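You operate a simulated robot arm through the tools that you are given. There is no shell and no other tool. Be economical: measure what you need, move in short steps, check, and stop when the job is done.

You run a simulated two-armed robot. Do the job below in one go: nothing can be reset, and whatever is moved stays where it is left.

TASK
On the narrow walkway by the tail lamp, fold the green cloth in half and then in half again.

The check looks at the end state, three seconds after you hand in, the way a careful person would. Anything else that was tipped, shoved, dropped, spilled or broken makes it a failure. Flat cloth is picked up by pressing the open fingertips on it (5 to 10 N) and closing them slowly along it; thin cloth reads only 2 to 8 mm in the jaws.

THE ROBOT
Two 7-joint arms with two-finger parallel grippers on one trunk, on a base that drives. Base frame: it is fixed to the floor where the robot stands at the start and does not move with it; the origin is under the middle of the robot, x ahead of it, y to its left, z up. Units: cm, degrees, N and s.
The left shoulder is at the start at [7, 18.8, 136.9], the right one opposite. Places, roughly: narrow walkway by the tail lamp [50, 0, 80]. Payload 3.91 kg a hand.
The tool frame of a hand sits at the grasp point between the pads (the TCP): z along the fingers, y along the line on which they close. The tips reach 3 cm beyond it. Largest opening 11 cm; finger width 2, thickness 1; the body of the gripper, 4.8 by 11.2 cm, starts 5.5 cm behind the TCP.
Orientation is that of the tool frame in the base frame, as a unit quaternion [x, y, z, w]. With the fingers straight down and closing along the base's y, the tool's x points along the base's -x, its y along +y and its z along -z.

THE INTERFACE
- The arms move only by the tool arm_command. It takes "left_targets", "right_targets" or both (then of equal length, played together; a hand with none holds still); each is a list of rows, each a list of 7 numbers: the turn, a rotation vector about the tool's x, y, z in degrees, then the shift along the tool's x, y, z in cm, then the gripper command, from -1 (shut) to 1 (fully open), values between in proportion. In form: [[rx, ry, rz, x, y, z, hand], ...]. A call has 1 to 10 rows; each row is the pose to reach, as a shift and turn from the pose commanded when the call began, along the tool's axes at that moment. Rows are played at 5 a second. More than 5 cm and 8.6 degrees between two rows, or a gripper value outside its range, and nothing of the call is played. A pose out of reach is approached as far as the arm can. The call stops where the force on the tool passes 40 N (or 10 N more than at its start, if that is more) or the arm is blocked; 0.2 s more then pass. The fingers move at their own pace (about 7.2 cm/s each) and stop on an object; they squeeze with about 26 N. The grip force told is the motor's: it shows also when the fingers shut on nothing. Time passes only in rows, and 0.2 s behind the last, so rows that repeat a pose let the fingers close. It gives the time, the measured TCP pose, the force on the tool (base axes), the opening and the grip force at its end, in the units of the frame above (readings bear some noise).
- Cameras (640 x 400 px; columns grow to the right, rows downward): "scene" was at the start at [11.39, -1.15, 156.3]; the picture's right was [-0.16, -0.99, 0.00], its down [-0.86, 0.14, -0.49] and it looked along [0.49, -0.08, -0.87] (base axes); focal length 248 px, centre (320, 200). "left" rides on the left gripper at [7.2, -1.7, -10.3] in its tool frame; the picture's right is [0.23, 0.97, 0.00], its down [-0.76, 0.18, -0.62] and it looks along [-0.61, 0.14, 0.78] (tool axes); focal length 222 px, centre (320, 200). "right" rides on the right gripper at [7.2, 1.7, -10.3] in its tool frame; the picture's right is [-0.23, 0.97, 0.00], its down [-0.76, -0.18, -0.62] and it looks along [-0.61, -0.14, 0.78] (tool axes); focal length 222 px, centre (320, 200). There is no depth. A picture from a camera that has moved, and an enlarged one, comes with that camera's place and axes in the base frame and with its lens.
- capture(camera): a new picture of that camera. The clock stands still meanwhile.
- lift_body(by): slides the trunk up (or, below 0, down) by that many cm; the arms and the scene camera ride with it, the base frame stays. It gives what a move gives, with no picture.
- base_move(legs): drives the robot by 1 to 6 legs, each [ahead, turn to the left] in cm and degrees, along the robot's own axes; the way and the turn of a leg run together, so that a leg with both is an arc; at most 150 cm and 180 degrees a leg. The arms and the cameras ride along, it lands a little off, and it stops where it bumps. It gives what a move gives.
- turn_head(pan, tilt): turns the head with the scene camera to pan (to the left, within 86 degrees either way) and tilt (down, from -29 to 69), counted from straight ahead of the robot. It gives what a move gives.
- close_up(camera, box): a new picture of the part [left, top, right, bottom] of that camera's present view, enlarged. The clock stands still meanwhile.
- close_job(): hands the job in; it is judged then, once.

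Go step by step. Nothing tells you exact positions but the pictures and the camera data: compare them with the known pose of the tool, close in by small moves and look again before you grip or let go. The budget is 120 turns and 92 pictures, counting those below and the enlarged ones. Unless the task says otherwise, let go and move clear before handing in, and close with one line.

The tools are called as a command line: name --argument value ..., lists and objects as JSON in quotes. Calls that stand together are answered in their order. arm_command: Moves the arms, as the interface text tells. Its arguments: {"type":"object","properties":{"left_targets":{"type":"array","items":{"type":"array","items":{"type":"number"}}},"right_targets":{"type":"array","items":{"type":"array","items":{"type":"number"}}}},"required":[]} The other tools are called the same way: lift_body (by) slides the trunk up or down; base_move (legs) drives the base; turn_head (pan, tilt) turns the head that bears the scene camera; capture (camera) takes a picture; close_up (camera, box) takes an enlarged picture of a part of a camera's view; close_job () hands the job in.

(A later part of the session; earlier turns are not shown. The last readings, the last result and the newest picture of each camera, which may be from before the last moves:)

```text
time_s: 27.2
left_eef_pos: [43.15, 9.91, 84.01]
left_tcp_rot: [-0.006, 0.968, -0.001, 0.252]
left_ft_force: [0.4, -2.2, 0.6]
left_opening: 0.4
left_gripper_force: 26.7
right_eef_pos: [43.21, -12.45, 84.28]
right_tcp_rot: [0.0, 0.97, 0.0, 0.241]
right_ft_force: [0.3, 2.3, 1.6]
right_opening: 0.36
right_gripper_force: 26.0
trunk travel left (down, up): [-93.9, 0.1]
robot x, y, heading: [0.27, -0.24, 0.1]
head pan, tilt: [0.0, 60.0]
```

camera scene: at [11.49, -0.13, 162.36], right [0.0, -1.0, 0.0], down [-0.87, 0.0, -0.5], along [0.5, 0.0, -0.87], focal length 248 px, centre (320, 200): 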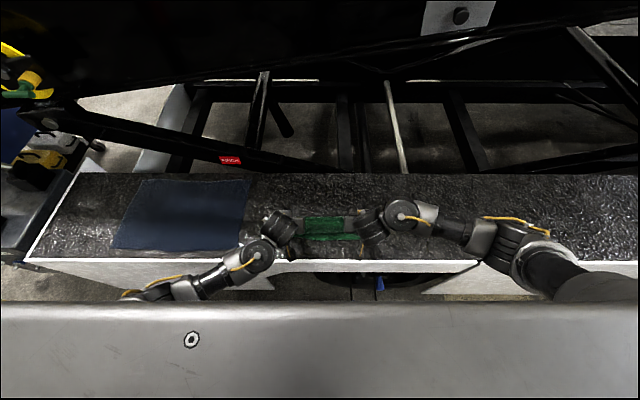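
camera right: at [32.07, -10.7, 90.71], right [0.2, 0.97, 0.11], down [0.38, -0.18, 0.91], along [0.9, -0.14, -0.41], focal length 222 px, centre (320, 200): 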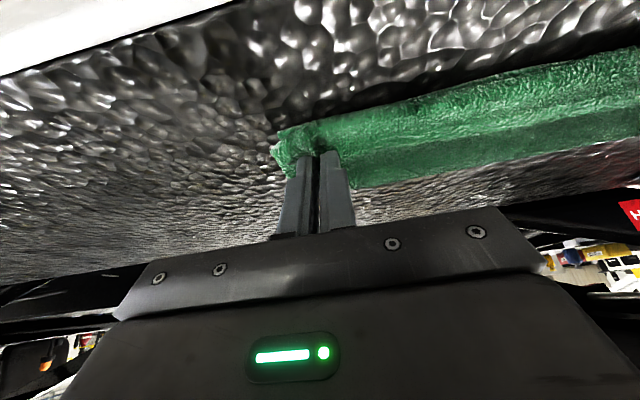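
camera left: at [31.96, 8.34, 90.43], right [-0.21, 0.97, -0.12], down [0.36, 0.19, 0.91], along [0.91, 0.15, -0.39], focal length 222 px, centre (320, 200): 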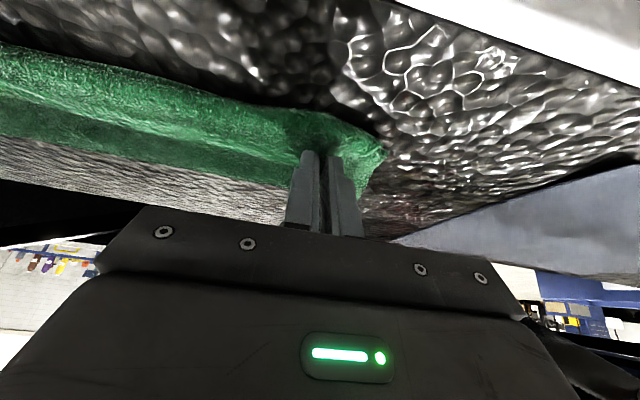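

arm_command --left_targets '[[0, 0, 0, 0.15, 0, 0.25, -1], [0, 0, 0, 0.15, 0, 0.25, -1], [0, 0, 0, 0.15, 0, 0.25, -0.9], [0, 0, 0, 0.15, 0, 0.25, -0.8], [0, 0, 0, 0.15, 0, 0.25, -0.7], [0, 0, 0, 0.15, 0, 0.25, -0.6], [0, 0, 0, 0.15, 0, 0.25, -0.5], [0, 0, 0, 0.15, 0, 0.25, -0.4], [0, 0, 0, 0.15, 0, 0.25, -0.4]]' --right_targets '[[0, 0, 0, 0.2, 0, 0.35, -1], [0, 0, 0, 0.2, 0, 0.35, -1], [0, 0, 0, 0.2, 0, 0.35, -0.9], [0, 0, 0, 0.2, 0, 0.35, -0.8], [0, 0, 0, 0.2, 0, 0.35, -0.7], [0, 0, 0, 0.2, 0, 0.35, -0.6], [0, 0, 0, 0.2, 0, 0.35, -0.5], [0, 0, 0, 0.2, 0, 0.35, -0.4], [0, 0, 0, 0.2, 0, 0.35, -0.4]]'

capture --camera "right"

capture --camera "left"

```text
time_s: 29.2
left_eef_pos: [43.23, 10.09, 83.95]
left_tcp_rot: [-0.006, 0.968, -0.002, 0.252]
left_ft_force: [0.5, 0.0, 1.2]
left_opening: 3.25
left_gripper_force: 0.0
right_eef_pos: [43.09, -12.41, 83.88]
right_tcp_rot: [0.0, 0.97, 0.001, 0.242]
right_ft_force: [0.7, 2.1, 10.1]
right_opening: 2.82
right_gripper_force: 0.1
trunk travel left (down, up): [-93.9, 0.1]
robot x, y, heading: [-0.18, -0.04, -0.1]
head pan, tilt: [0.0, 60.0]
```

```text
61 pictures are left
camera right: at [31.96, -10.62, 89.49], right [0.2, 0.97, 0.11], down [0.38, -0.18, 0.91], along [0.9, -0.14, -0.4], focal length 222 px, centre (320, 200)
```

right: 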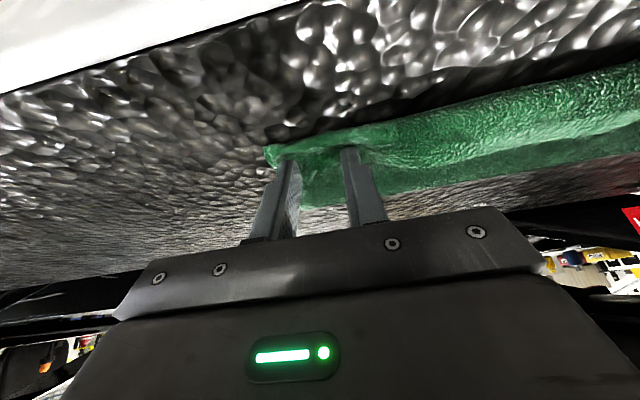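

```text
60 pictures are left
camera left: at [31.88, 8.42, 89.51], right [-0.21, 0.97, -0.12], down [0.36, 0.19, 0.91], along [0.91, 0.15, -0.39], focal length 222 px, centre (320, 200)
```

left: 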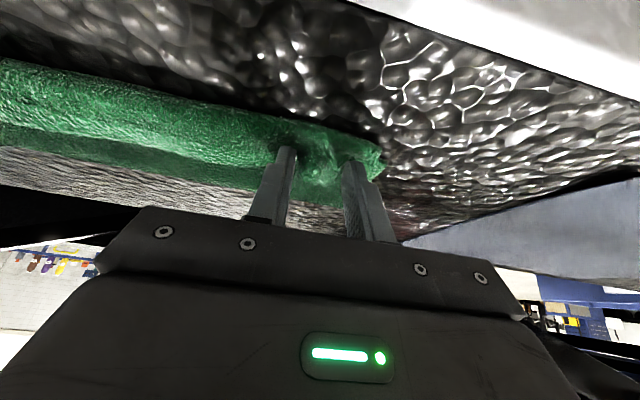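

Released. I withdraw both hands along their fingers and look.

arm_command --left_targets '[[0, 0, 0, 0, 0, -1, -0.4], [0, 0, 0, 0, 0, -2.5, -0.4], [0, 0, 0, 0, 0, -5, -0.4], [0, 0, 0, 0, 1.5, -8, -0.4], [0, 0, 0, 0, 4, -10, -0.4], [0, 0, 0, 0, 4, -10, -0.4]]' --right_targets '[[0, 0, 0, 0, 0, -1, -0.4], [0, 0, 0, 0, 0, -2.5, -0.4], [0, 0, 0, 0, 0, -5, -0.4], [0, 0, 0, 0, -1.5, -8, -0.4], [0, 0, 0, 0, -4, -10, -0.4], [0, 0, 0, 0, -4, -10, -0.4]]'

close_up --camera "scene" --box '[220, 150, 412, 270]'

capture --camera "right"

capture --camera "left"

```text
time_s: 30.6
left_eef_pos: [38.23, 14.08, 92.51]
left_tcp_rot: [-0.006, 0.968, -0.002, 0.252]
left_ft_force: [0.1, -1.2, 0.4]
left_opening: 3.33
left_gripper_force: 0.1
right_eef_pos: [38.51, -16.3, 92.76]
right_tcp_rot: [0.0, 0.97, 0.0, 0.241]
right_ft_force: [0.0, -0.8, 0.4]
right_opening: 3.3
right_gripper_force: 0.0
trunk travel left (down, up): [-93.9, 0.1]
robot x, y, heading: [0.03, 0.04, -0.1]
head pan, tilt: [0.0, 60.0]
```

```text
3.33 times, centred on (316, 210) of scene
camera zoom: at [11.53, -0.13, 162.35], right [0.0, -1.0, 0.0], down [-0.87, 0.0, -0.5], along [0.5, 0.0, -0.87], focal length 826 px, centre (333, 167)
```

zoom: 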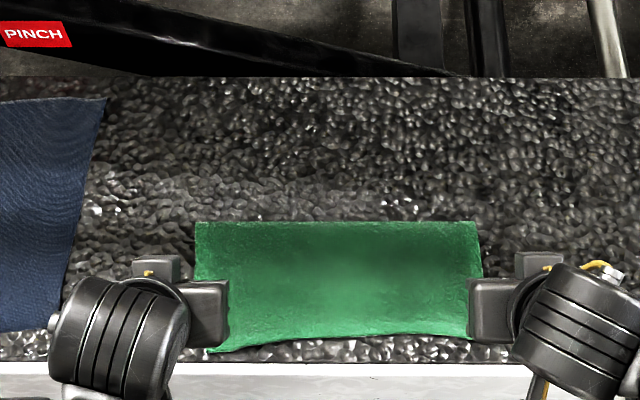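

```text
58 pictures are left
camera right: at [27.29, -14.7, 98.31], right [0.2, 0.97, 0.11], down [0.38, -0.18, 0.91], along [0.9, -0.14, -0.41], focal length 222 px, centre (320, 200)
```

right: 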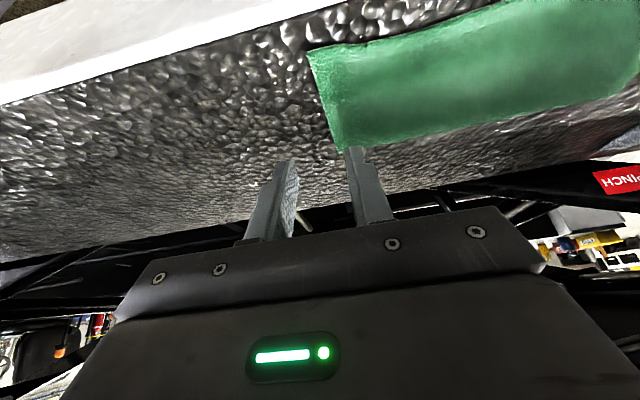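

```text
57 pictures are left
camera left: at [27.03, 12.4, 98.15], right [-0.21, 0.97, -0.12], down [0.36, 0.19, 0.91], along [0.91, 0.15, -0.39], focal length 222 px, centre (320, 200)
```

left: 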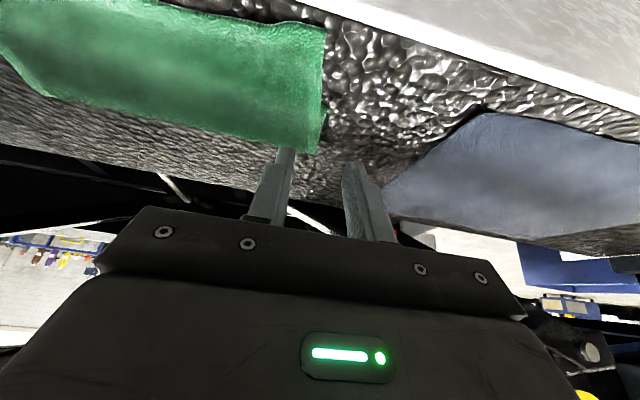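

The fold looks tidy, but by my numbers the crease is at x≈51 and the near edge at ≈38, so the top layer may have been dragged past the lower one. I move the hands clear to see it.

arm_command --left_targets '[[0, 0, 0, 0, 2, -1, -0.4], [0, 0, 0, 0, 4, -2, -0.4], [0, 0, 0, 0, 6, -3, -0.4], [0, 0, 0, 0, 8, -4, -0.4], [0, 0, 0, 0, 8, -4, -0.4]]' --right_targets '[[0, 0, 0, 0, -2, -1, -0.4], [0, 0, 0, 0, -4, -2, -0.4], [0, 0, 0, 0, -6, -3, -0.4], [0, 0, 0, 0, -8, -4, -0.4], [0, 0, 0, 0, -8, -4, -0.4]]'

close_up --camera "scene" --box '[256, 190, 384, 270]'

capture --camera "right"

```text
time_s: 31.8
left_eef_pos: [36.32, 22.07, 96.04]
left_tcp_rot: [-0.006, 0.968, -0.002, 0.252]
left_ft_force: [0.5, 0.4, -0.1]
left_opening: 3.29
left_gripper_force: 0.1
right_eef_pos: [36.69, -24.39, 96.16]
right_tcp_rot: [0.0, 0.97, 0.001, 0.241]
right_ft_force: [0.1, -0.1, -0.4]
right_opening: 3.3
right_gripper_force: 0.1
trunk travel left (down, up): [-93.9, 0.1]
robot x, y, heading: [0.28, -0.13, 0.1]
head pan, tilt: [0.0, 60.0]
```

```text
5.00 times, centred on (320, 230) of scene
camera zoom: at [11.68, -0.22, 162.34], right [0.0, -1.0, 0.0], down [-0.87, 0.0, -0.5], along [0.5, 0.0, -0.87], focal length 1238 px, centre (320, 50)
```

zoom: 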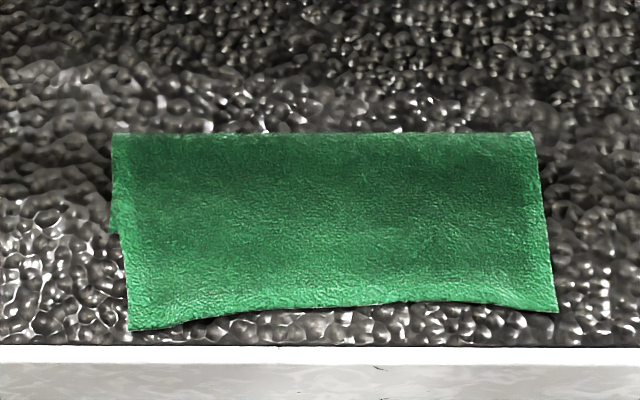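

```text
55 pictures are left
camera right: at [25.53, -22.77, 101.79], right [0.2, 0.97, 0.11], down [0.38, -0.18, 0.91], along [0.9, -0.14, -0.41], focal length 222 px, centre (320, 200)
```

right: 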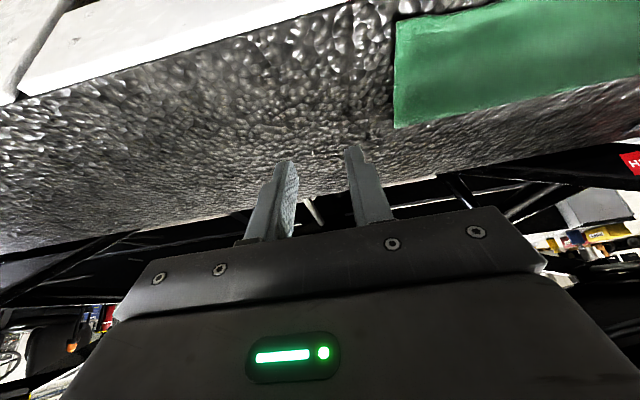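

Confirmed: the bottom layer's edge is still at x≈43.7 while the top edge lies at ≈37–38, dragged on the retreat. I'll re-grip the top edge with upright fingers and lay it back about 6 cm.

arm_command --left_targets '[[0, 6, 0, 0.5, -2.4, 1.7, -0.27], [0, 12, 0, 1.1, -4.8, 3.5, -0.27], [0, 18, 0, 1.6, -7.2, 5.2, -0.27], [0, 24, 0, 2.2, -9.6, 7, -0.27], [0, 29, 0, 2.7, -12.1, 8.8, -0.27], [0, 29, 0, 2.7, -12.1, 8.8, -0.27]]' --right_targets '[[0, 6, 0, 0.4, 2.2, 1.8, -0.27], [0, 12, 0, 0.8, 4.3, 3.7, -0.27], [0, 18, 0, 1.3, 6.5, 5.6, -0.27], [0, 23, 0, 1.7, 8.6, 7.4, -0.27], [0, 28, 0, 2.1, 10.8, 9.3, -0.27], [0, 28, 0, 2.1, 10.8, 9.3, -0.27]]'

capture --camera "right"

capture --camera "left"

```text
time_s: 33.2
left_eef_pos: [38.19, 10.09, 87.23]
left_tcp_rot: [-0.005, 1.0, -0.003, 0.002]
left_ft_force: [-0.5, 0.3, 0.6]
left_opening: 4.04
left_gripper_force: 0.2
right_eef_pos: [38.88, -13.6, 87.18]
right_tcp_rot: [0.0, 1.0, 0.0, 0.0]
right_ft_force: [0.3, -0.3, -0.1]
right_opening: 4.03
right_gripper_force: 0.0
trunk travel left (down, up): [-93.9, 0.1]
robot x, y, heading: [0.15, 0.16, -0.2]
head pan, tilt: [0.0, 60.0]
```

```text
54 pictures are left
camera right: at [31.84, -11.85, 97.33], right [0.23, 0.97, 0.0], down [0.76, -0.18, 0.62], along [0.61, -0.14, -0.78], focal length 222 px, centre (320, 200)
```

right: 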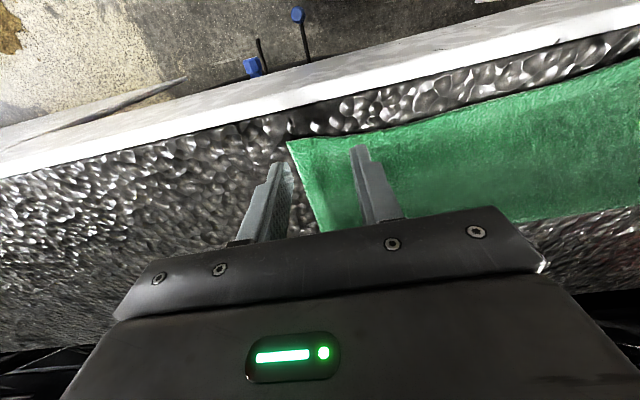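

```text
53 pictures are left
camera left: at [31.05, 8.39, 97.61], right [-0.24, 0.97, -0.01], down [0.76, 0.19, 0.62], along [0.61, 0.14, -0.78], focal length 222 px, centre (320, 200)
```

left: 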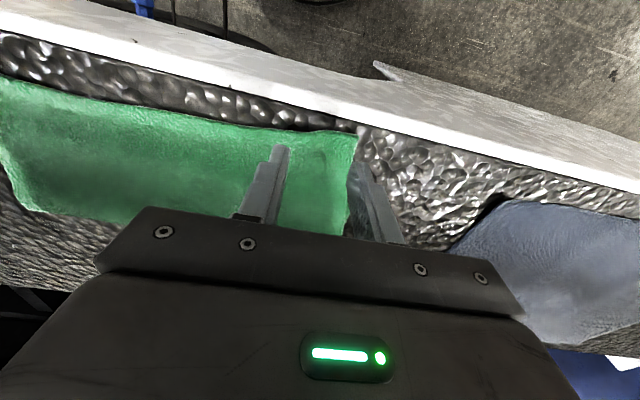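

arm_command --left_targets '[[0, 0, 0, 0.2, -0.5, 1.8, -0.27], [0, 0, 0, 0.2, -0.5, 3.3, -0.27], [0, 0, 0, 0.2, -0.5, 3.7, -0.27], [0, 0, 0, 0.2, -0.5, 3.7, -0.27]]' --right_targets '[[0, 0, 0, -0.5, 0.4, 1.8, -0.27], [0, 0, 0, -0.5, 0.4, 3.3, -0.27], [0, 0, 0, -0.5, 0.4, 3.7, -0.27], [0, 0, 0, -0.5, 0.4, 3.7, -0.27]]'

```text
time_s: 34.2
left_eef_pos: [38.04, 9.49, 83.49]
left_tcp_rot: [-0.005, 1.0, -0.004, 0.003]
left_ft_force: [0.9, 0.3, 0.6]
left_opening: 4.03
left_gripper_force: 0.1
right_eef_pos: [39.62, -13.08, 83.36]
right_tcp_rot: [0.0, 1.0, 0.001, 0.001]
right_ft_force: [-0.8, -1.3, 4.8]
right_opening: 3.99
right_gripper_force: 0.1
trunk travel left (down, up): [-93.9, 0.1]
robot x, y, heading: [0.04, -0.18, 0.1]
head pan, tilt: [0.0, 60.0]
```

arm_command --left_targets '[[0, 0, 0, 0, 0, 0.2, -0.27], [0, 0, 0, 0, 0, 0.3, -0.27], [0, 0, 0, 0, 0, 0.3, -0.27]]' --right_targets '[[0, 0, 0, 0, 0, 0.05, -0.27], [0, 0, 0, 0, 0, 0.05, -0.27], [0, 0, 0, 0, 0, 0.05, -0.27]]'

```text
time_s: 35.0
left_eef_pos: [38.16, 9.33, 83.31]
left_tcp_rot: [-0.007, 1.0, -0.003, 0.004]
left_ft_force: [-0.8, 1.6, 14.9]
left_opening: 4.03
left_gripper_force: 0.0
right_eef_pos: [39.59, -13.13, 83.3]
right_tcp_rot: [0.0, 1.0, 0.002, 0.001]
right_ft_force: [4.5, -1.8, 6.1]
right_opening: 4.0
right_gripper_force: 0.1
trunk travel left (down, up): [-93.9, 0.1]
robot x, y, heading: [-0.09, -0.15, 0.0]
head pan, tilt: [0.0, 60.0]
```

Left presses 15 N; I ease it 1 mm and close both slowly.

arm_command --left_targets '[[0, 0, 0, 0, 0, -0.12, -0.3], [0, 0, 0, 0, 0, -0.12, -0.47], [0, 0, 0, 0, 0, -0.12, -0.57], [0, 0, 0, 0, 0, -0.12, -0.67], [0, 0, 0, 0, 0, -0.12, -0.76], [0, 0, 0, 0, 0, -0.12, -0.84], [0, 0, 0, 0, 0, -0.12, -0.92], [0, 0, 0, 0, 0, -0.12, -1], [0, 0, 0, 0, 0, -0.12, -1], [0, 0, 0, 0, 0, -0.12, -1]]' --right_targets '[[0, 0, 0, 0, 0, 0, -0.3], [0, 0, 0, 0, 0, 0, -0.47], [0, 0, 0, 0, 0, 0, -0.57], [0, 0, 0, 0, 0, 0, -0.67], [0, 0, 0, 0, 0, 0, -0.76], [0, 0, 0, 0, 0, 0, -0.84], [0, 0, 0, 0, 0, 0, -0.92], [0, 0, 0, 0, 0, 0, -1], [0, 0, 0, 0, 0, 0, -1], [0, 0, 0, 0, 0, 0, -1]]'

capture --camera "right"

capture --camera "left"

```text
time_s: 37.2
left_eef_pos: [38.06, 9.29, 83.4]
left_tcp_rot: [-0.006, 1.0, -0.003, 0.003]
left_ft_force: [1.1, -17.2, 9.1]
left_opening: 0.37
left_gripper_force: 26.2
right_eef_pos: [39.54, -13.07, 83.37]
right_tcp_rot: [0.0, 1.0, 0.001, 0.002]
right_ft_force: [-2.2, 14.8, 9.4]
right_opening: 0.69
right_gripper_force: 25.6
trunk travel left (down, up): [-93.9, 0.1]
robot x, y, heading: [0.1, 0.08, -0.1]
head pan, tilt: [0.0, 60.0]
```

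```text
52 pictures are left
camera right: at [32.33, -11.44, 93.56], right [0.23, 0.97, 0.0], down [0.76, -0.18, 0.62], along [0.61, -0.14, -0.78], focal length 222 px, centre (320, 200)
```

right: 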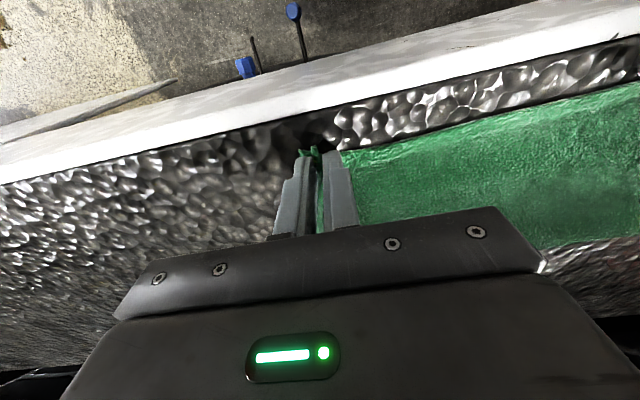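

```text
51 pictures are left
camera left: at [30.87, 7.72, 93.72], right [-0.24, 0.97, -0.01], down [0.76, 0.19, 0.63], along [0.61, 0.14, -0.78], focal length 222 px, centre (320, 200)
```

left: 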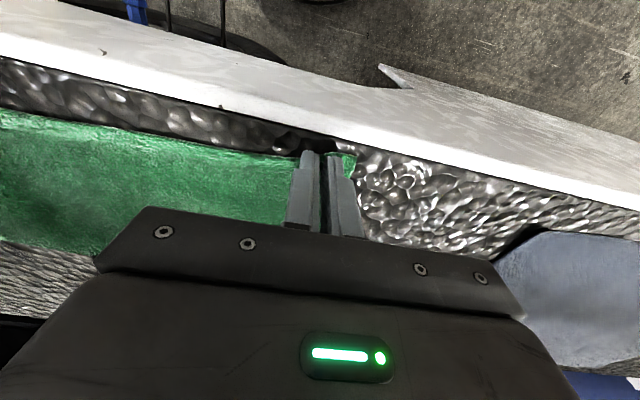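

Both hold the top layer (3.7 and 6.9 mm). I peel it up and over past the wanted crease line at x≈54, so the crease moves there, before laying it back.

arm_command --left_targets '[[0, 0, 0, 0, -0.2, -1.5, -1], [0, 0, 0, -1.5, 0, -4, -1], [0, 0, 0, -4, 0.3, -7, -1], [0, 0, 0, -7, 0.6, -9, -1], [0, 0, 0, -10, 0.9, -10, -1], [0, 0, 0, -13, 1.2, -10.3, -1], [0, 0, 0, -16, 1.4, -10, -1], [0, 0, 0, -18, 1.4, -9.8, -1], [0, 0, 0, -18, 1.4, -9.8, -1]]' --right_targets '[[0, 0, 0, 0, 0.2, -1.5, -1], [0, 0, 0, -1.4, 0.4, -4, -1], [0, 0, 0, -3.6, 0.7, -7, -1], [0, 0, 0, -6.3, 0.9, -9, -1], [0, 0, 0, -9, 1.1, -10, -1], [0, 0, 0, -12, 1.3, -10.3, -1], [0, 0, 0, -14.8, 1.5, -10, -1], [0, 0, 0, -16.5, 1.5, -9.8, -1], [0, 0, 0, -16.5, 1.5, -9.8, -1]]'

capture --camera "scene"

capture --camera "right"

capture --camera "left"

```text
time_s: 39.2
left_eef_pos: [56.07, 11.01, 93.17]
left_tcp_rot: [-0.006, 1.0, -0.004, 0.003]
left_ft_force: [-0.8, -12.5, -0.5]
left_opening: 0.35
left_gripper_force: 26.5
right_eef_pos: [55.97, -11.73, 93.08]
right_tcp_rot: [0.0, 1.0, 0.001, 0.001]
right_ft_force: [0.1, 11.8, 0.1]
right_opening: 0.61
right_gripper_force: 25.9
trunk travel left (down, up): [-93.9, 0.1]
robot x, y, heading: [-0.04, -0.01, -0.4]
head pan, tilt: [0.0, 60.0]
```

```text
50 pictures are left
camera scene: at [11.42, -0.11, 162.36], right [0.0, -1.0, 0.0], down [-0.87, 0.0, -0.5], along [0.5, 0.0, -0.87], focal length 248 px, centre (320, 200)
```

scene: 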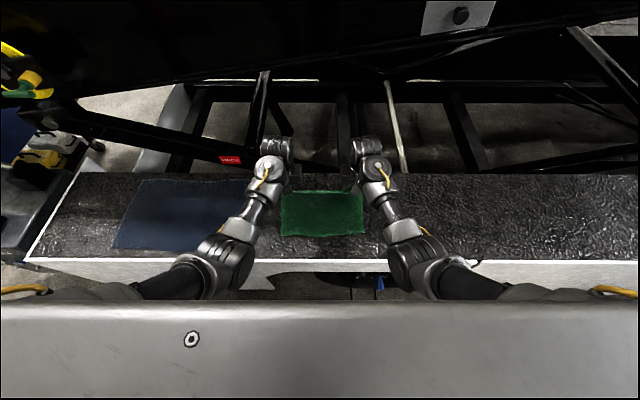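

```text
49 pictures are left
camera right: at [48.89, -10.02, 103.31], right [0.23, 0.97, 0.0], down [0.76, -0.18, 0.62], along [0.61, -0.14, -0.78], focal length 222 px, centre (320, 200)
```

right: 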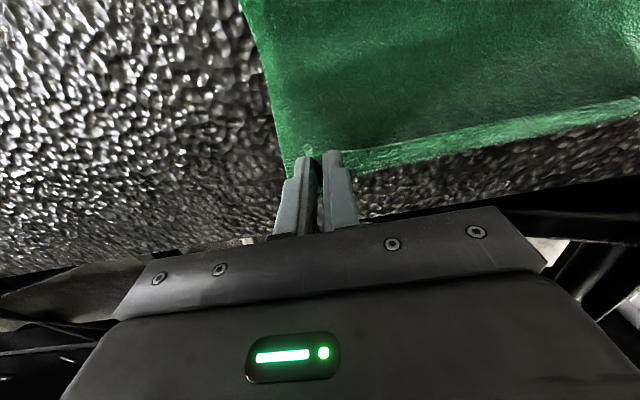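

```text
48 pictures are left
camera left: at [48.91, 9.43, 103.55], right [-0.24, 0.97, -0.01], down [0.76, 0.19, 0.63], along [0.61, 0.14, -0.78], focal length 222 px, centre (320, 200)
```

left: 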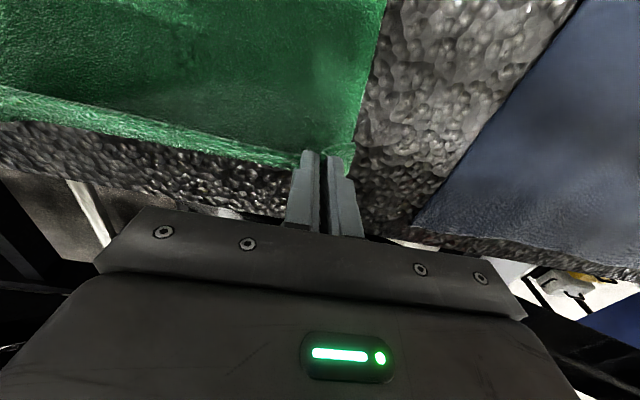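

The panel stands up with the crease pulled out to about x≈54. Now I lay it back down so that its edge meets the bottom edge at x≈43.6.

arm_command --left_targets '[[0, 0, 0, 2, -0.1, -0.3, -1], [0, 0, 0, 4, -0.2, -0.2, -1], [0, 0, 0, 6, -0.2, 0.5, -1], [0, 0, 0, 7.5, -0.2, 1.8, -1], [0, 0, 0, 9, -0.2, 3.4, -1], [0, 0, 0, 10, -0.2, 5.2, -1], [0, 0, 0, 10.8, -0.2, 7, -1], [0, 0, 0, 11.4, -0.2, 8.6, -1], [0, 0, 0, 11.4, -0.2, 8.6, -1]]' --right_targets '[[0, 0, 0, 2, 0.1, -0.3, -1], [0, 0, 0, 4, 0.2, -0.2, -1], [0, 0, 0, 6, 0.2, 0.5, -1], [0, 0, 0, 7.5, 0.2, 1.8, -1], [0, 0, 0, 9, 0.2, 3.4, -1], [0, 0, 0, 10, 0.2, 5.2, -1], [0, 0, 0, 10.8, 0.2, 7, -1], [0, 0, 0, 11.4, 0.2, 8.6, -1], [0, 0, 0, 11.4, 0.2, 8.6, -1]]'

capture --camera "right"

capture --camera "left"

close_up --camera "scene" --box '[240, 180, 400, 280]'

```text
time_s: 41.2
left_eef_pos: [44.81, 10.61, 84.45]
left_tcp_rot: [-0.006, 1.0, -0.004, 0.002]
left_ft_force: [-0.9, -6.5, 0.0]
left_opening: 0.33
left_gripper_force: 26.1
right_eef_pos: [44.69, -11.48, 84.35]
right_tcp_rot: [0.0, 1.0, 0.001, 0.0]
right_ft_force: [-0.4, 6.7, -0.2]
right_opening: 0.6
right_gripper_force: 26.1
trunk travel left (down, up): [-93.9, 0.1]
robot x, y, heading: [0.28, 0.04, 0.1]
head pan, tilt: [0.0, 60.0]
```

```text
47 pictures are left
camera right: at [37.55, -9.76, 94.62], right [0.23, 0.97, 0.0], down [0.76, -0.18, 0.62], along [0.61, -0.14, -0.78], focal length 222 px, centre (320, 200)
```

right: 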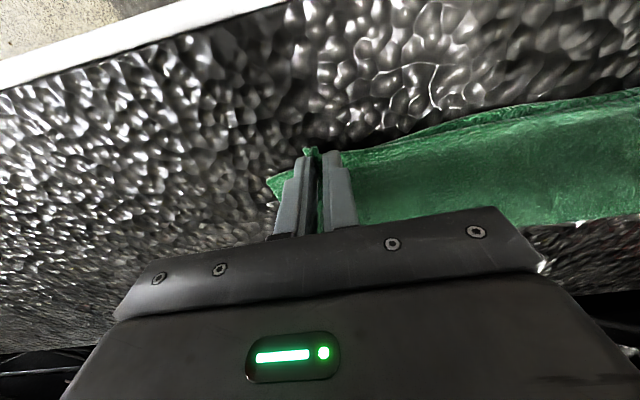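

```text
46 pictures are left
camera left: at [37.55, 9.08, 94.85], right [-0.24, 0.97, -0.01], down [0.76, 0.19, 0.62], along [0.61, 0.14, -0.78], focal length 222 px, centre (320, 200)
```

left: 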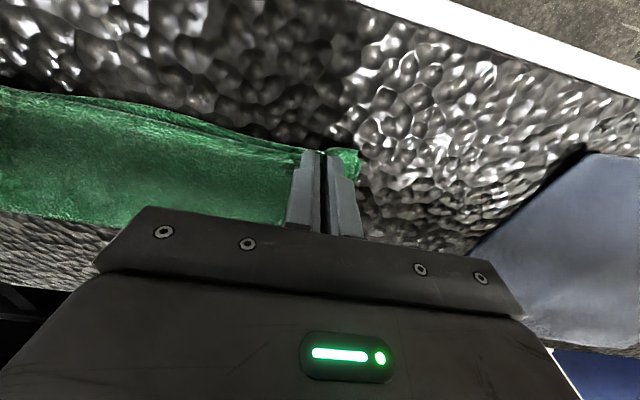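

```text
4.00 times, centred on (320, 230) of scene
camera zoom: at [11.53, -0.11, 162.35], right [0.0, -1.0, 0.0], down [-0.87, 0.0, -0.5], along [0.5, 0.0, -0.87], focal length 991 px, centre (320, 80)
```

zoom: 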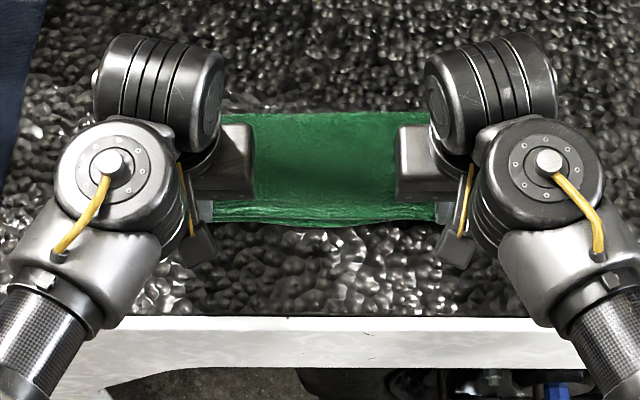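

The edges nearly coincide. I lower to contact, open slowly, and lift straight up.

arm_command --left_targets '[[0, 0, 0, 0, -0.2, 0.5, -1], [0, 0, 0, 0, -0.2, 0.9, -1], [0, 0, 0, 0, -0.2, 0.9, -0.9], [0, 0, 0, 0, -0.2, 0.9, -0.8], [0, 0, 0, 0, -0.2, 0.9, -0.7], [0, 0, 0, 0, -0.2, 0.9, -0.6], [0, 0, 0, 0, -0.2, 0.9, -0.6], [0, 0, 0, 0, -0.2, 0.5, -0.6], [0, 0, 0, 0, -0.2, -0.5, -0.6], [0, 0, 0, 0, -0.2, -2, -0.6]]' --right_targets '[[0, 0, 0, 0, 0.2, 0.5, -1], [0, 0, 0, 0, 0.2, 0.8, -1], [0, 0, 0, 0, 0.2, 0.8, -0.9], [0, 0, 0, 0, 0.2, 0.8, -0.8], [0, 0, 0, 0, 0.2, 0.8, -0.7], [0, 0, 0, 0, 0.2, 0.8, -0.6], [0, 0, 0, 0, 0.2, 0.8, -0.6], [0, 0, 0, 0, 0.2, 0.5, -0.6], [0, 0, 0, 0, 0.2, -0.5, -0.6], [0, 0, 0, 0, 0.2, -2, -0.6]]'

arm_command --left_targets '[[0, 0, 0, 0, 0, -2, -0.6], [0, 0, 0, 1, 1, -4, -0.6], [0, 0, 0, 4, 4, -6, -0.6], [0, 0, 0, 6, 7, -7, -0.6], [0, 0, 0, 6, 10, -7, -0.6], [0, 0, 0, 6, 10, -7, -0.6]]' --right_targets '[[0, 0, 0, 0, 0, -2, -0.6], [0, 0, 0, 1, -1, -4, -0.6], [0, 0, 0, 4, -4, -6, -0.6], [0, 0, 0, 6, -7, -7, -0.6], [0, 0, 0, 6, -10, -7, -0.6], [0, 0, 0, 6, -10, -7, -0.6]]'

close_up --camera "scene" --box '[256, 180, 384, 260]'

```text
time_s: 43.4
left_eef_pos: [44.75, 10.49, 86.59]
left_tcp_rot: [-0.005, 1.0, -0.004, 0.002]
left_ft_force: [1.3, -0.3, 0.3]
left_opening: 2.19
left_gripper_force: 0.0
right_eef_pos: [44.6, -11.34, 86.37]
right_tcp_rot: [0.0, 1.0, 0.001, 0.0]
right_ft_force: [0.3, 0.0, -0.3]
right_opening: 2.2
right_gripper_force: 0.0
trunk travel left (down, up): [-93.9, 0.1]
robot x, y, heading: [0.24, 0.01, -0.3]
head pan, tilt: [0.0, 60.0]
```

```text
time_s: 44.5
left_eef_pos: [38.66, 17.74, 93.35]
left_tcp_rot: [-0.005, 1.0, -0.004, 0.001]
left_ft_force: [0.0, -0.2, -0.4]
left_opening: 2.2
left_gripper_force: 0.0
right_eef_pos: [38.85, -18.73, 93.37]
right_tcp_rot: [0.008, 1.0, 0.001, 0.003]
right_ft_force: [6.0, 12.2, -12.0]
right_opening: 2.21
right_gripper_force: 0.0
trunk travel left (down, up): [-93.9, 0.1]
robot x, y, heading: [-0.01, -0.19, -0.0]
head pan, tilt: [0.0, 60.0]
stopped in row 5 (right hand): the force on the tool passed its limit (the readings are from after the stop); the commanded pose is now the measured one
```

```text
5.00 times, centred on (320, 220) of scene
camera zoom: at [11.47, -0.12, 162.36], right [0.0, -1.0, 0.0], down [-0.87, 0.0, -0.5], along [0.5, 0.0, -0.87], focal length 1238 px, centre (320, 100)
```

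zoom: 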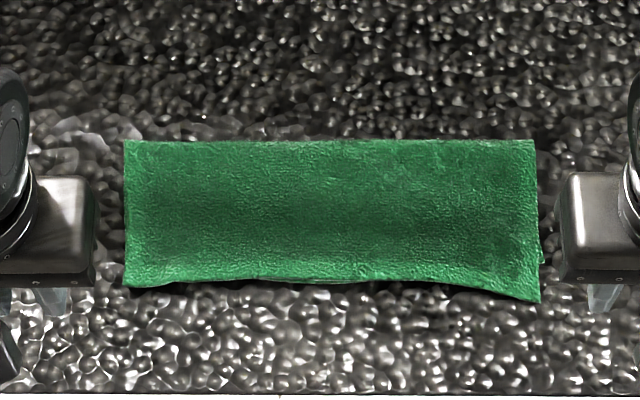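

A neat half fold now, x≈43–55, y≈±15. The right hand touched itself on retreating, so I ease it back down and look at the right corner.

arm_command --right_targets '[[0, 0, 0, 0, 0.5, 1, -0.6], [0, 0, 0, 0, 0.5, 2, -0.6], [0, 0, 0, 0, 0.5, 2, -0.6]]'

capture --camera "right"

close_up --camera "scene" --box '[328, 200, 376, 248]'

capture --camera "left"

```text
time_s: 45.3
left_eef_pos: [38.68, 17.79, 93.51]
left_tcp_rot: [-0.006, 1.0, -0.003, 0.002]
left_ft_force: [-0.1, 0.3, -0.7]
left_opening: 2.2
left_gripper_force: 0.1
right_eef_pos: [38.81, -18.13, 91.44]
right_tcp_rot: [0.008, 1.0, 0.001, 0.002]
right_ft_force: [0.3, 0.6, -0.8]
right_opening: 2.18
right_gripper_force: 0.0
trunk travel left (down, up): [-93.9, 0.1]
robot x, y, heading: [-0.05, 0.01, -0.0]
head pan, tilt: [0.0, 60.0]
```

```text
43 pictures are left
camera right: at [31.76, -16.28, 101.64], right [0.24, 0.97, 0.0], down [0.76, -0.19, 0.63], along [0.61, -0.15, -0.78], focal length 222 px, centre (320, 200)
```

right: 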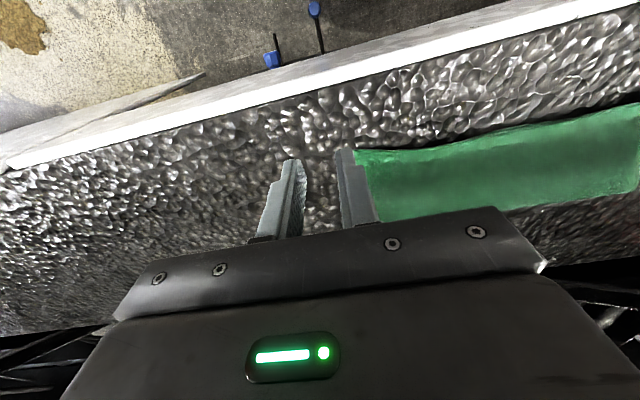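

```text
8.33 times, centred on (352, 224) of scene
camera zoom: at [11.55, -0.13, 162.35], right [0.0, -1.0, 0.0], down [-0.87, 0.0, -0.5], along [0.5, 0.0, -0.87], focal length 2064 px, centre (53, 0)
```

zoom: 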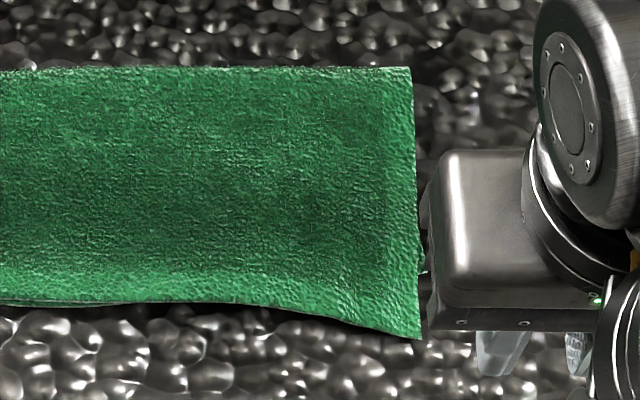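

```text
41 pictures are left
camera left: at [31.58, 16.17, 103.77], right [-0.24, 0.97, -0.01], down [0.76, 0.19, 0.62], along [0.61, 0.14, -0.78], focal length 222 px, centre (320, 200)
```

left: 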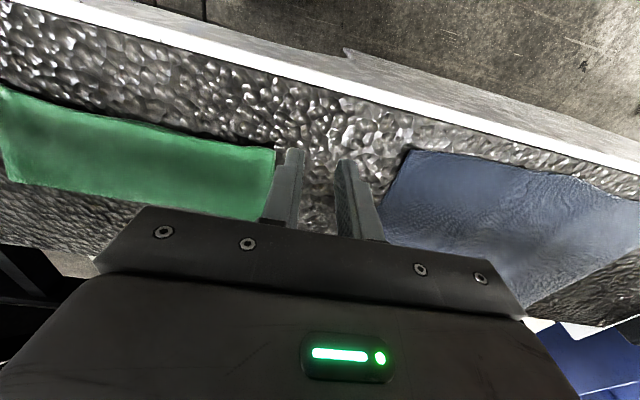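

The first fold is good. For the second fold I'll bring the right end over to the left with the right hand: left hand moves aside, right hand goes to the middle of the right end (edge y≈−15.7, x≈49).

arm_command --left_targets '[[0, 0, 0, 0, 3, 0, -0.6], [0, 0, 0, 0, 6, 0, -0.6], [0, 0, 0, 0, 9, 0, -0.6], [0, 0, 0, 0, 12, 0, -0.6], [0, 0, 0, 0, 12, 0, -0.6]]' --right_targets '[[0, 0, 0, -2.5, 0.9, 0, -0.45], [0, 0, 0, -5, 1.8, 1.5, -0.45], [0, 0, 0, -7.6, 2.7, 3.5, -0.45], [0, 0, 0, -10.2, 3.6, 6.2, -0.45], [0, 0, 0, -10.2, 3.6, 6.2, -0.45]]'

capture --camera "right"

close_up --camera "scene" --box '[240, 160, 400, 260]'

```text
time_s: 45.6
left_eef_pos: [38.79, 18.6, 93.42]
left_tcp_rot: [-0.013, 1.0, -0.005, 0.004]
left_ft_force: [3.5, -2.2, -6.4]
left_opening: 2.2
left_gripper_force: 0.0
right_eef_pos: [39.46, -17.94, 91.39]
right_tcp_rot: [0.008, 1.0, 0.001, 0.0]
right_ft_force: [0.1, -0.4, -0.2]
right_opening: 3.03
right_gripper_force: 0.1
trunk travel left (down, up): [-93.9, 0.1]
robot x, y, heading: [0.01, -0.28, -0.2]
head pan, tilt: [0.0, 60.0]
stopped in row 1 (left hand): the force on the tool passed its limit (the readings are from after the stop); the commanded pose is now the measured one
```

```text
40 pictures are left
camera right: at [32.39, -16.0, 101.61], right [0.24, 0.97, 0.0], down [0.76, -0.19, 0.62], along [0.61, -0.15, -0.78], focal length 222 px, centre (320, 200)
```

right: 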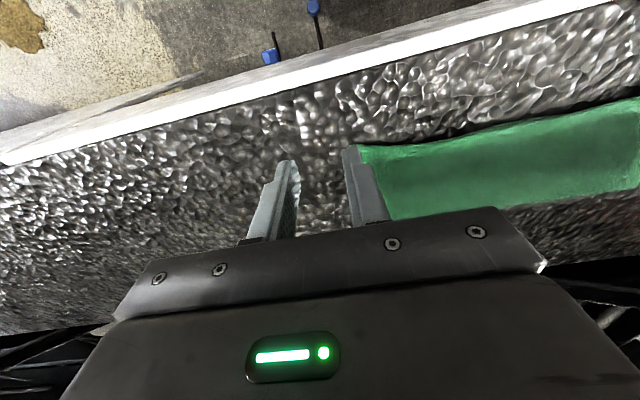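

```text
4.00 times, centred on (320, 210) of scene
camera zoom: at [11.56, -0.03, 162.35], right [0.0, -1.0, 0.0], down [-0.87, 0.0, -0.5], along [0.5, 0.0, -0.87], focal length 991 px, centre (320, 160)
```

zoom: 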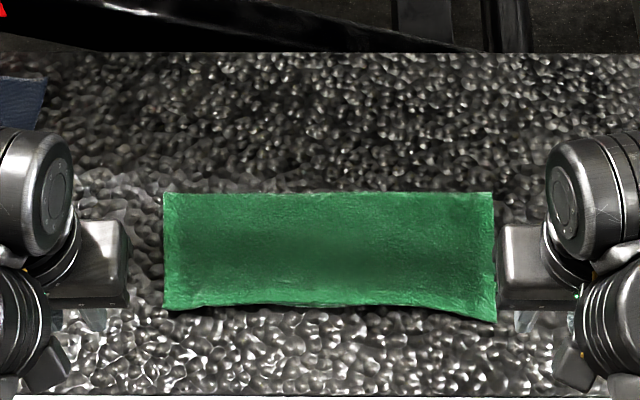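

The left wrist folds against itself going outward with an upright hand; tilting the fingers forward, as before, gives it room.

arm_command --left_targets '[[0, -5, 0, 0, -0.6, 0.2, -0.6], [0, -11, 0, 0, -0.6, 0, -0.6], [0, -18, 0, 0, 0, 0, -0.6], [0, -25, 0, 0, 1, 0, -0.6], [0, -30, 0, 1, 3, 0, -0.6], [0, -30, 0, 1.5, 5.5, 0, -0.6], [0, -30, 0, 2, 8, 0, -0.6], [0, -30, 0, 2, 10, 0, -0.6], [0, -30, 0, 2, 10, 0, -0.6]]'

arm_command --right_targets '[[0, 0, 0, -2.5, 0.9, 0, -0.45], [0, 0, 0, -5, 1.8, 1.5, -0.45], [0, 0, 0, -7.6, 2.7, 3.5, -0.45], [0, 0, 0, -9.6, 3.4, 6.2, -0.45], [0, 0, 0, -9.6, 3.4, 6.2, -0.45]]'

capture --camera "right"

```text
time_s: 47.6
left_eef_pos: [36.44, 28.43, 93.38]
left_tcp_rot: [-0.014, 0.965, 0.0, 0.263]
left_ft_force: [-0.9, -0.7, -0.4]
left_opening: 2.2
left_gripper_force: 0.0
right_eef_pos: [39.39, -17.96, 91.48]
right_tcp_rot: [0.008, 1.0, 0.001, 0.002]
right_ft_force: [-0.3, 0.4, -0.4]
right_opening: 3.06
right_gripper_force: 0.0
trunk travel left (down, up): [-93.9, 0.1]
robot x, y, heading: [0.17, 0.01, -0.2]
head pan, tilt: [0.0, 60.0]
```

```text
time_s: 48.8
left_eef_pos: [36.52, 28.42, 93.43]
left_tcp_rot: [-0.014, 0.965, 0.0, 0.263]
left_ft_force: [-0.9, -0.6, 0.2]
left_opening: 2.2
left_gripper_force: 0.1
right_eef_pos: [49.12, -14.68, 85.28]
right_tcp_rot: [0.008, 1.0, 0.001, 0.001]
right_ft_force: [0.1, 0.4, 0.5]
right_opening: 3.01
right_gripper_force: 0.2
trunk travel left (down, up): [-93.9, 0.1]
robot x, y, heading: [-0.06, -0.01, -0.2]
head pan, tilt: [0.0, 60.0]
```

```text
38 pictures are left
camera right: at [41.95, -12.82, 95.51], right [0.24, 0.97, 0.0], down [0.76, -0.19, 0.62], along [0.61, -0.15, -0.78], focal length 222 px, centre (320, 200)
```

right: 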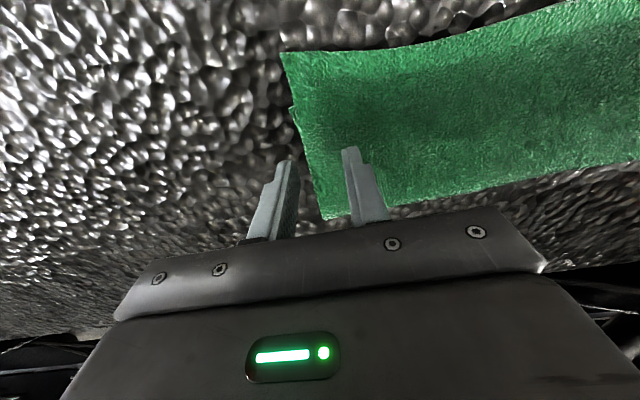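

The outer finger is just outside the end edge, the inner one over the cloth. I descend to contact.

arm_command --right_targets '[[0, 0, 0, 0, 0, 0.9, -0.45], [0, 0, 0, 0, 0, 1.6, -0.45], [0, 0, 0, 0, 0, 1.8, -0.45], [0, 0, 0, 0, 0, 1.8, -0.45]]'

```text
time_s: 49.8
left_eef_pos: [36.57, 28.51, 93.34]
left_tcp_rot: [-0.014, 0.965, -0.001, 0.263]
left_ft_force: [0.5, -0.5, -0.1]
left_opening: 2.19
left_gripper_force: 0.0
right_eef_pos: [49.08, -14.52, 83.51]
right_tcp_rot: [0.008, 1.0, 0.001, 0.002]
right_ft_force: [1.5, -0.1, 6.9]
right_opening: 3.0
right_gripper_force: 0.1
trunk travel left (down, up): [-93.9, 0.1]
robot x, y, heading: [-0.05, 0.21, 0.0]
head pan, tilt: [0.0, 60.0]
```

arm_command --right_targets '[[0, 0, 0, 0, 0, 0.08, -0.45], [0, 0, 0, 0, 0, 0.08, -0.5], [0, 0, 0, 0, 0, 0.08, -0.57], [0, 0, 0, 0, 0, 0.08, -0.64], [0, 0, 0, 0, 0, 0.08, -0.71], [0, 0, 0, 0, 0, 0.08, -0.78], [0, 0, 0, 0, 0, 0.08, -0.85], [0, 0, 0, 0, 0, 0.08, -0.92], [0, 0, 0, 0, 0, 0.08, -1], [0, 0, 0, 0, 0, 0.08, -1]]'

capture --camera "right"

```text
time_s: 52.0
left_eef_pos: [36.47, 28.6, 93.46]
left_tcp_rot: [-0.014, 0.965, 0.0, 0.263]
left_ft_force: [0.5, 0.2, -0.9]
left_opening: 2.2
left_gripper_force: 0.0
right_eef_pos: [49.01, -14.61, 83.49]
right_tcp_rot: [0.01, 1.0, 0.0, 0.002]
right_ft_force: [3.7, -2.5, 22.4]
right_opening: 0.79
right_gripper_force: 26.0
trunk travel left (down, up): [-93.9, 0.1]
robot x, y, heading: [0.02, -0.49, 0.2]
head pan, tilt: [0.0, 60.0]
```

```text
37 pictures are left
camera right: at [41.96, -12.77, 93.7], right [0.24, 0.97, 0.0], down [0.76, -0.19, 0.63], along [0.61, -0.15, -0.78], focal length 222 px, centre (320, 200)
```

right: 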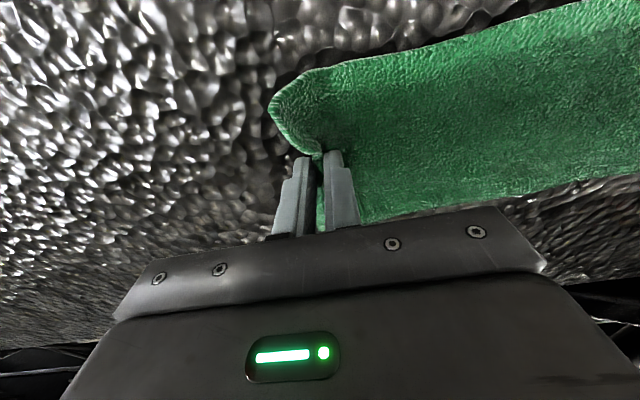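

The jaws read 7.9 mm, about two doubled layers. I lift a few cm to verify that both layers come.

arm_command --right_targets '[[0, 0, 0, 0, 0.2, -1, -1], [0, 0, 0, 0, 0.7, -2.5, -1], [0, 0, 0, 0, 1.5, -4, -1], [0, 0, 0, 0, 2.5, -5.5, -1], [0, 0, 0, 0, 2.5, -5.5, -1]]'

capture --camera "right"

close_up --camera "scene" --box '[240, 160, 400, 260]'

capture --camera "left"

```text
time_s: 53.2
left_eef_pos: [36.48, 28.59, 93.23]
left_tcp_rot: [-0.014, 0.965, 0.0, 0.263]
left_ft_force: [-1.0, 0.3, -0.6]
left_opening: 2.22
left_gripper_force: 0.0
right_eef_pos: [49.1, -12.19, 88.86]
right_tcp_rot: [0.008, 1.0, 0.0, 0.001]
right_ft_force: [-0.3, -0.3, 0.4]
right_opening: 0.66
right_gripper_force: 26.2
trunk travel left (down, up): [-93.9, 0.1]
robot x, y, heading: [0.0, 0.04, -0.1]
head pan, tilt: [0.0, 60.0]
```

```text
36 pictures are left
camera right: at [42.04, -10.31, 99.09], right [0.24, 0.97, 0.0], down [0.76, -0.19, 0.62], along [0.61, -0.15, -0.78], focal length 222 px, centre (320, 200)
```

right: 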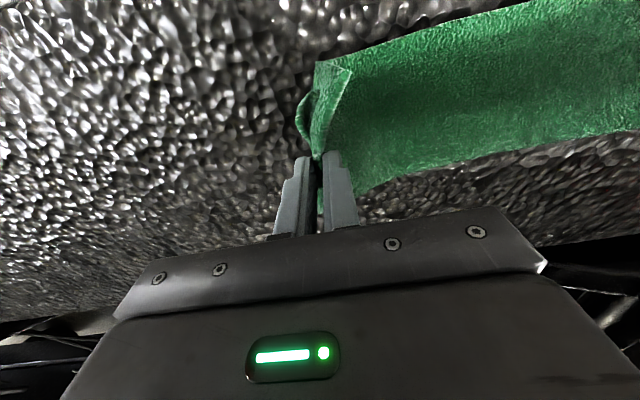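

```text
4.00 times, centred on (320, 210) of scene
camera zoom: at [11.48, -0.11, 162.36], right [0.0, -1.0, 0.0], down [-0.87, 0.0, -0.5], along [0.5, 0.0, -0.87], focal length 991 px, centre (320, 160)
```

zoom: 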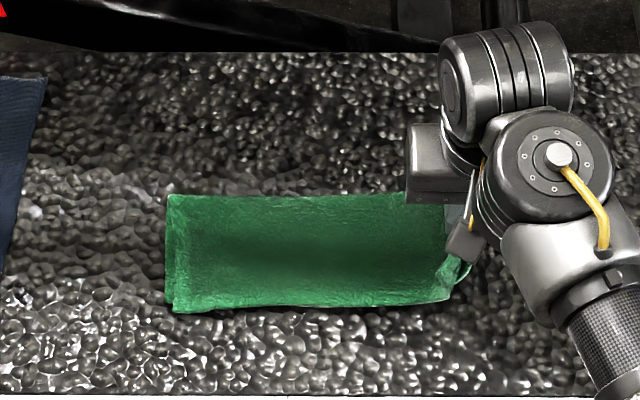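

```text
34 pictures are left
camera left: at [25.2, 26.67, 98.63], right [-0.22, 0.97, -0.12], down [0.34, 0.19, 0.92], along [0.92, 0.16, -0.37], focal length 222 px, centre (320, 200)
```

left: 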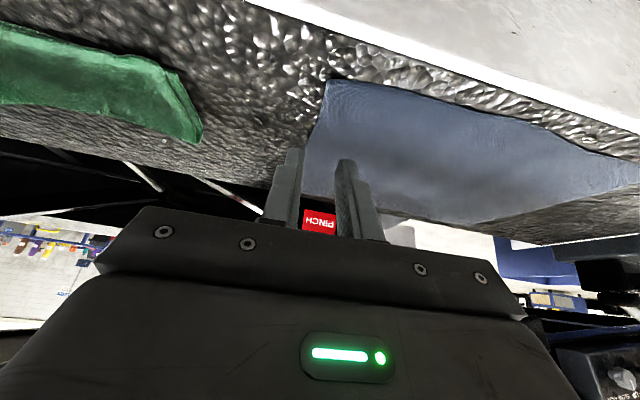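

Both layers lift. I carry the end over in an arc toward the left end.

arm_command --right_targets '[[0, 0, 0, 0, 2, -1.5, -1], [0, 0, 0, 0, 4, -2.8, -1], [2, 0, 0, 0, 6.3, -3.9, -1], [4, 0, 0, 0, 8.7, -4.6, -1], [6, 0, 0, 0, 11, -5, -1], [8, 0, 0, 0, 13.5, -4.8, -1], [10, 0, 0, 0, 16, -4, -1], [12, 0, 0, 0, 18.3, -2.8, -1], [14, 0, 0, 0, 20.5, -1, -1], [15, 0, 0, 0, 22.3, 0.6, -1]]'

capture --camera "scene"

capture --camera "right"

capture --camera "left"

```text
time_s: 55.2
left_eef_pos: [36.64, 28.61, 93.43]
left_tcp_rot: [-0.013, 0.965, -0.001, 0.262]
left_ft_force: [0.3, -0.5, -0.5]
left_opening: 2.21
left_gripper_force: 0.0
right_eef_pos: [51.78, -2.19, 86.63]
right_tcp_rot: [0.049, 0.982, -0.18, -0.004]
right_ft_force: [-0.4, -0.7, 0.4]
right_opening: 0.67
right_gripper_force: 25.9
right hand out of reach, approached as far as the arm can: row 9, 10
trunk travel left (down, up): [-93.9, 0.1]
robot x, y, heading: [0.39, -0.14, -0.2]
head pan, tilt: [0.0, 60.0]
stopped in row 10 (right hand): the arm was blocked; the commanded pose is now the measured one
```

```text
33 pictures are left
camera scene: at [11.62, -0.06, 162.35], right [0.0, -1.0, 0.0], down [-0.87, 0.0, -0.5], along [0.5, 0.0, -0.87], focal length 248 px, centre (320, 200)
```

scene: 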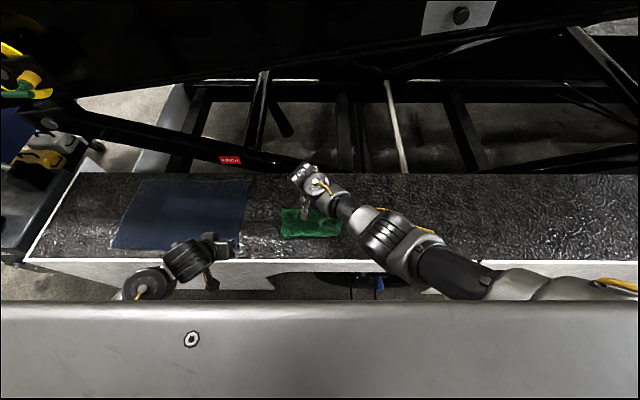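

```text
32 pictures are left
camera right: at [45.22, 3.77, 95.61], right [0.32, 0.88, -0.34], down [0.76, -0.02, 0.65], along [0.57, -0.47, -0.68], focal length 222 px, centre (320, 200)
```

right: 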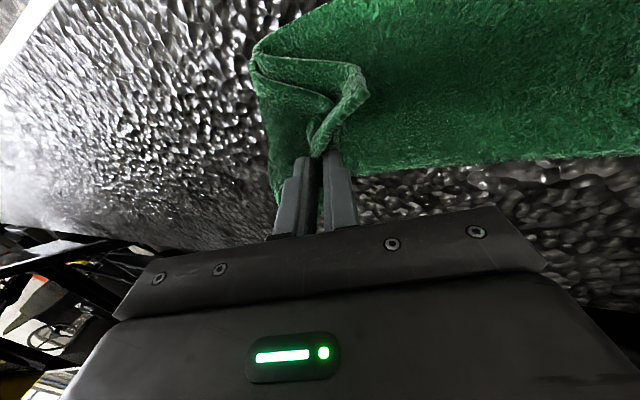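

```text
31 pictures are left
camera left: at [25.3, 26.7, 98.59], right [-0.22, 0.97, -0.12], down [0.34, 0.19, 0.92], along [0.92, 0.16, -0.37], focal length 222 px, centre (320, 200)
```

left: 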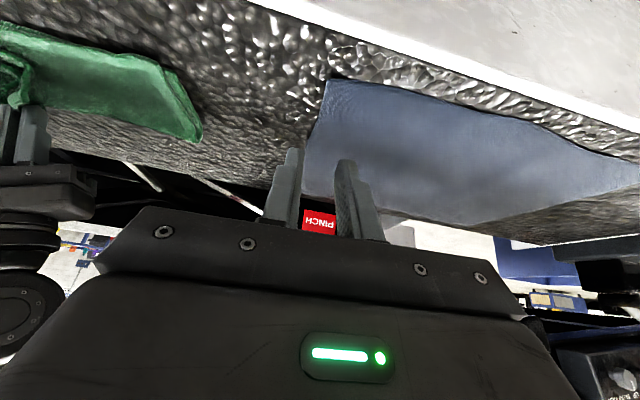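

The right arm ran into a joint limit because of the sideways tilt. I undo the tilt and rise again while moving on a little.

arm_command --right_targets '[[-3.5, 0, -0.9, 0.5, 0, -1, -1], [-7, 0, -1.8, 1, 0.1, -2, -1], [-10.5, 0, -2.7, 1.6, 0.4, -3, -1], [-14, 0, -3.6, 2.1, 0.8, -4, -1], [-17.5, 0, -4.6, 2.6, 1.2, -5, -1], [-20.6, 0, -5.5, 3.1, 1.7, -6, -1], [-20.6, 0, -5.5, 3.1, 1.7, -6, -1]]'

```text
time_s: 56.9
left_eef_pos: [36.51, 28.59, 93.23]
left_tcp_rot: [-0.014, 0.965, -0.001, 0.262]
left_ft_force: [1.0, 0.2, 0.0]
left_opening: 2.22
left_gripper_force: 0.1
right_eef_pos: [51.69, -1.1, 92.55]
right_tcp_rot: [0.015, 1.0, -0.019, 0.017]
right_ft_force: [0.4, 0.1, 0.2]
right_opening: 0.65
right_gripper_force: 26.2
trunk travel left (down, up): [-93.9, 0.1]
robot x, y, heading: [-0.05, -0.14, -0.0]
head pan, tilt: [0.0, 60.0]
```

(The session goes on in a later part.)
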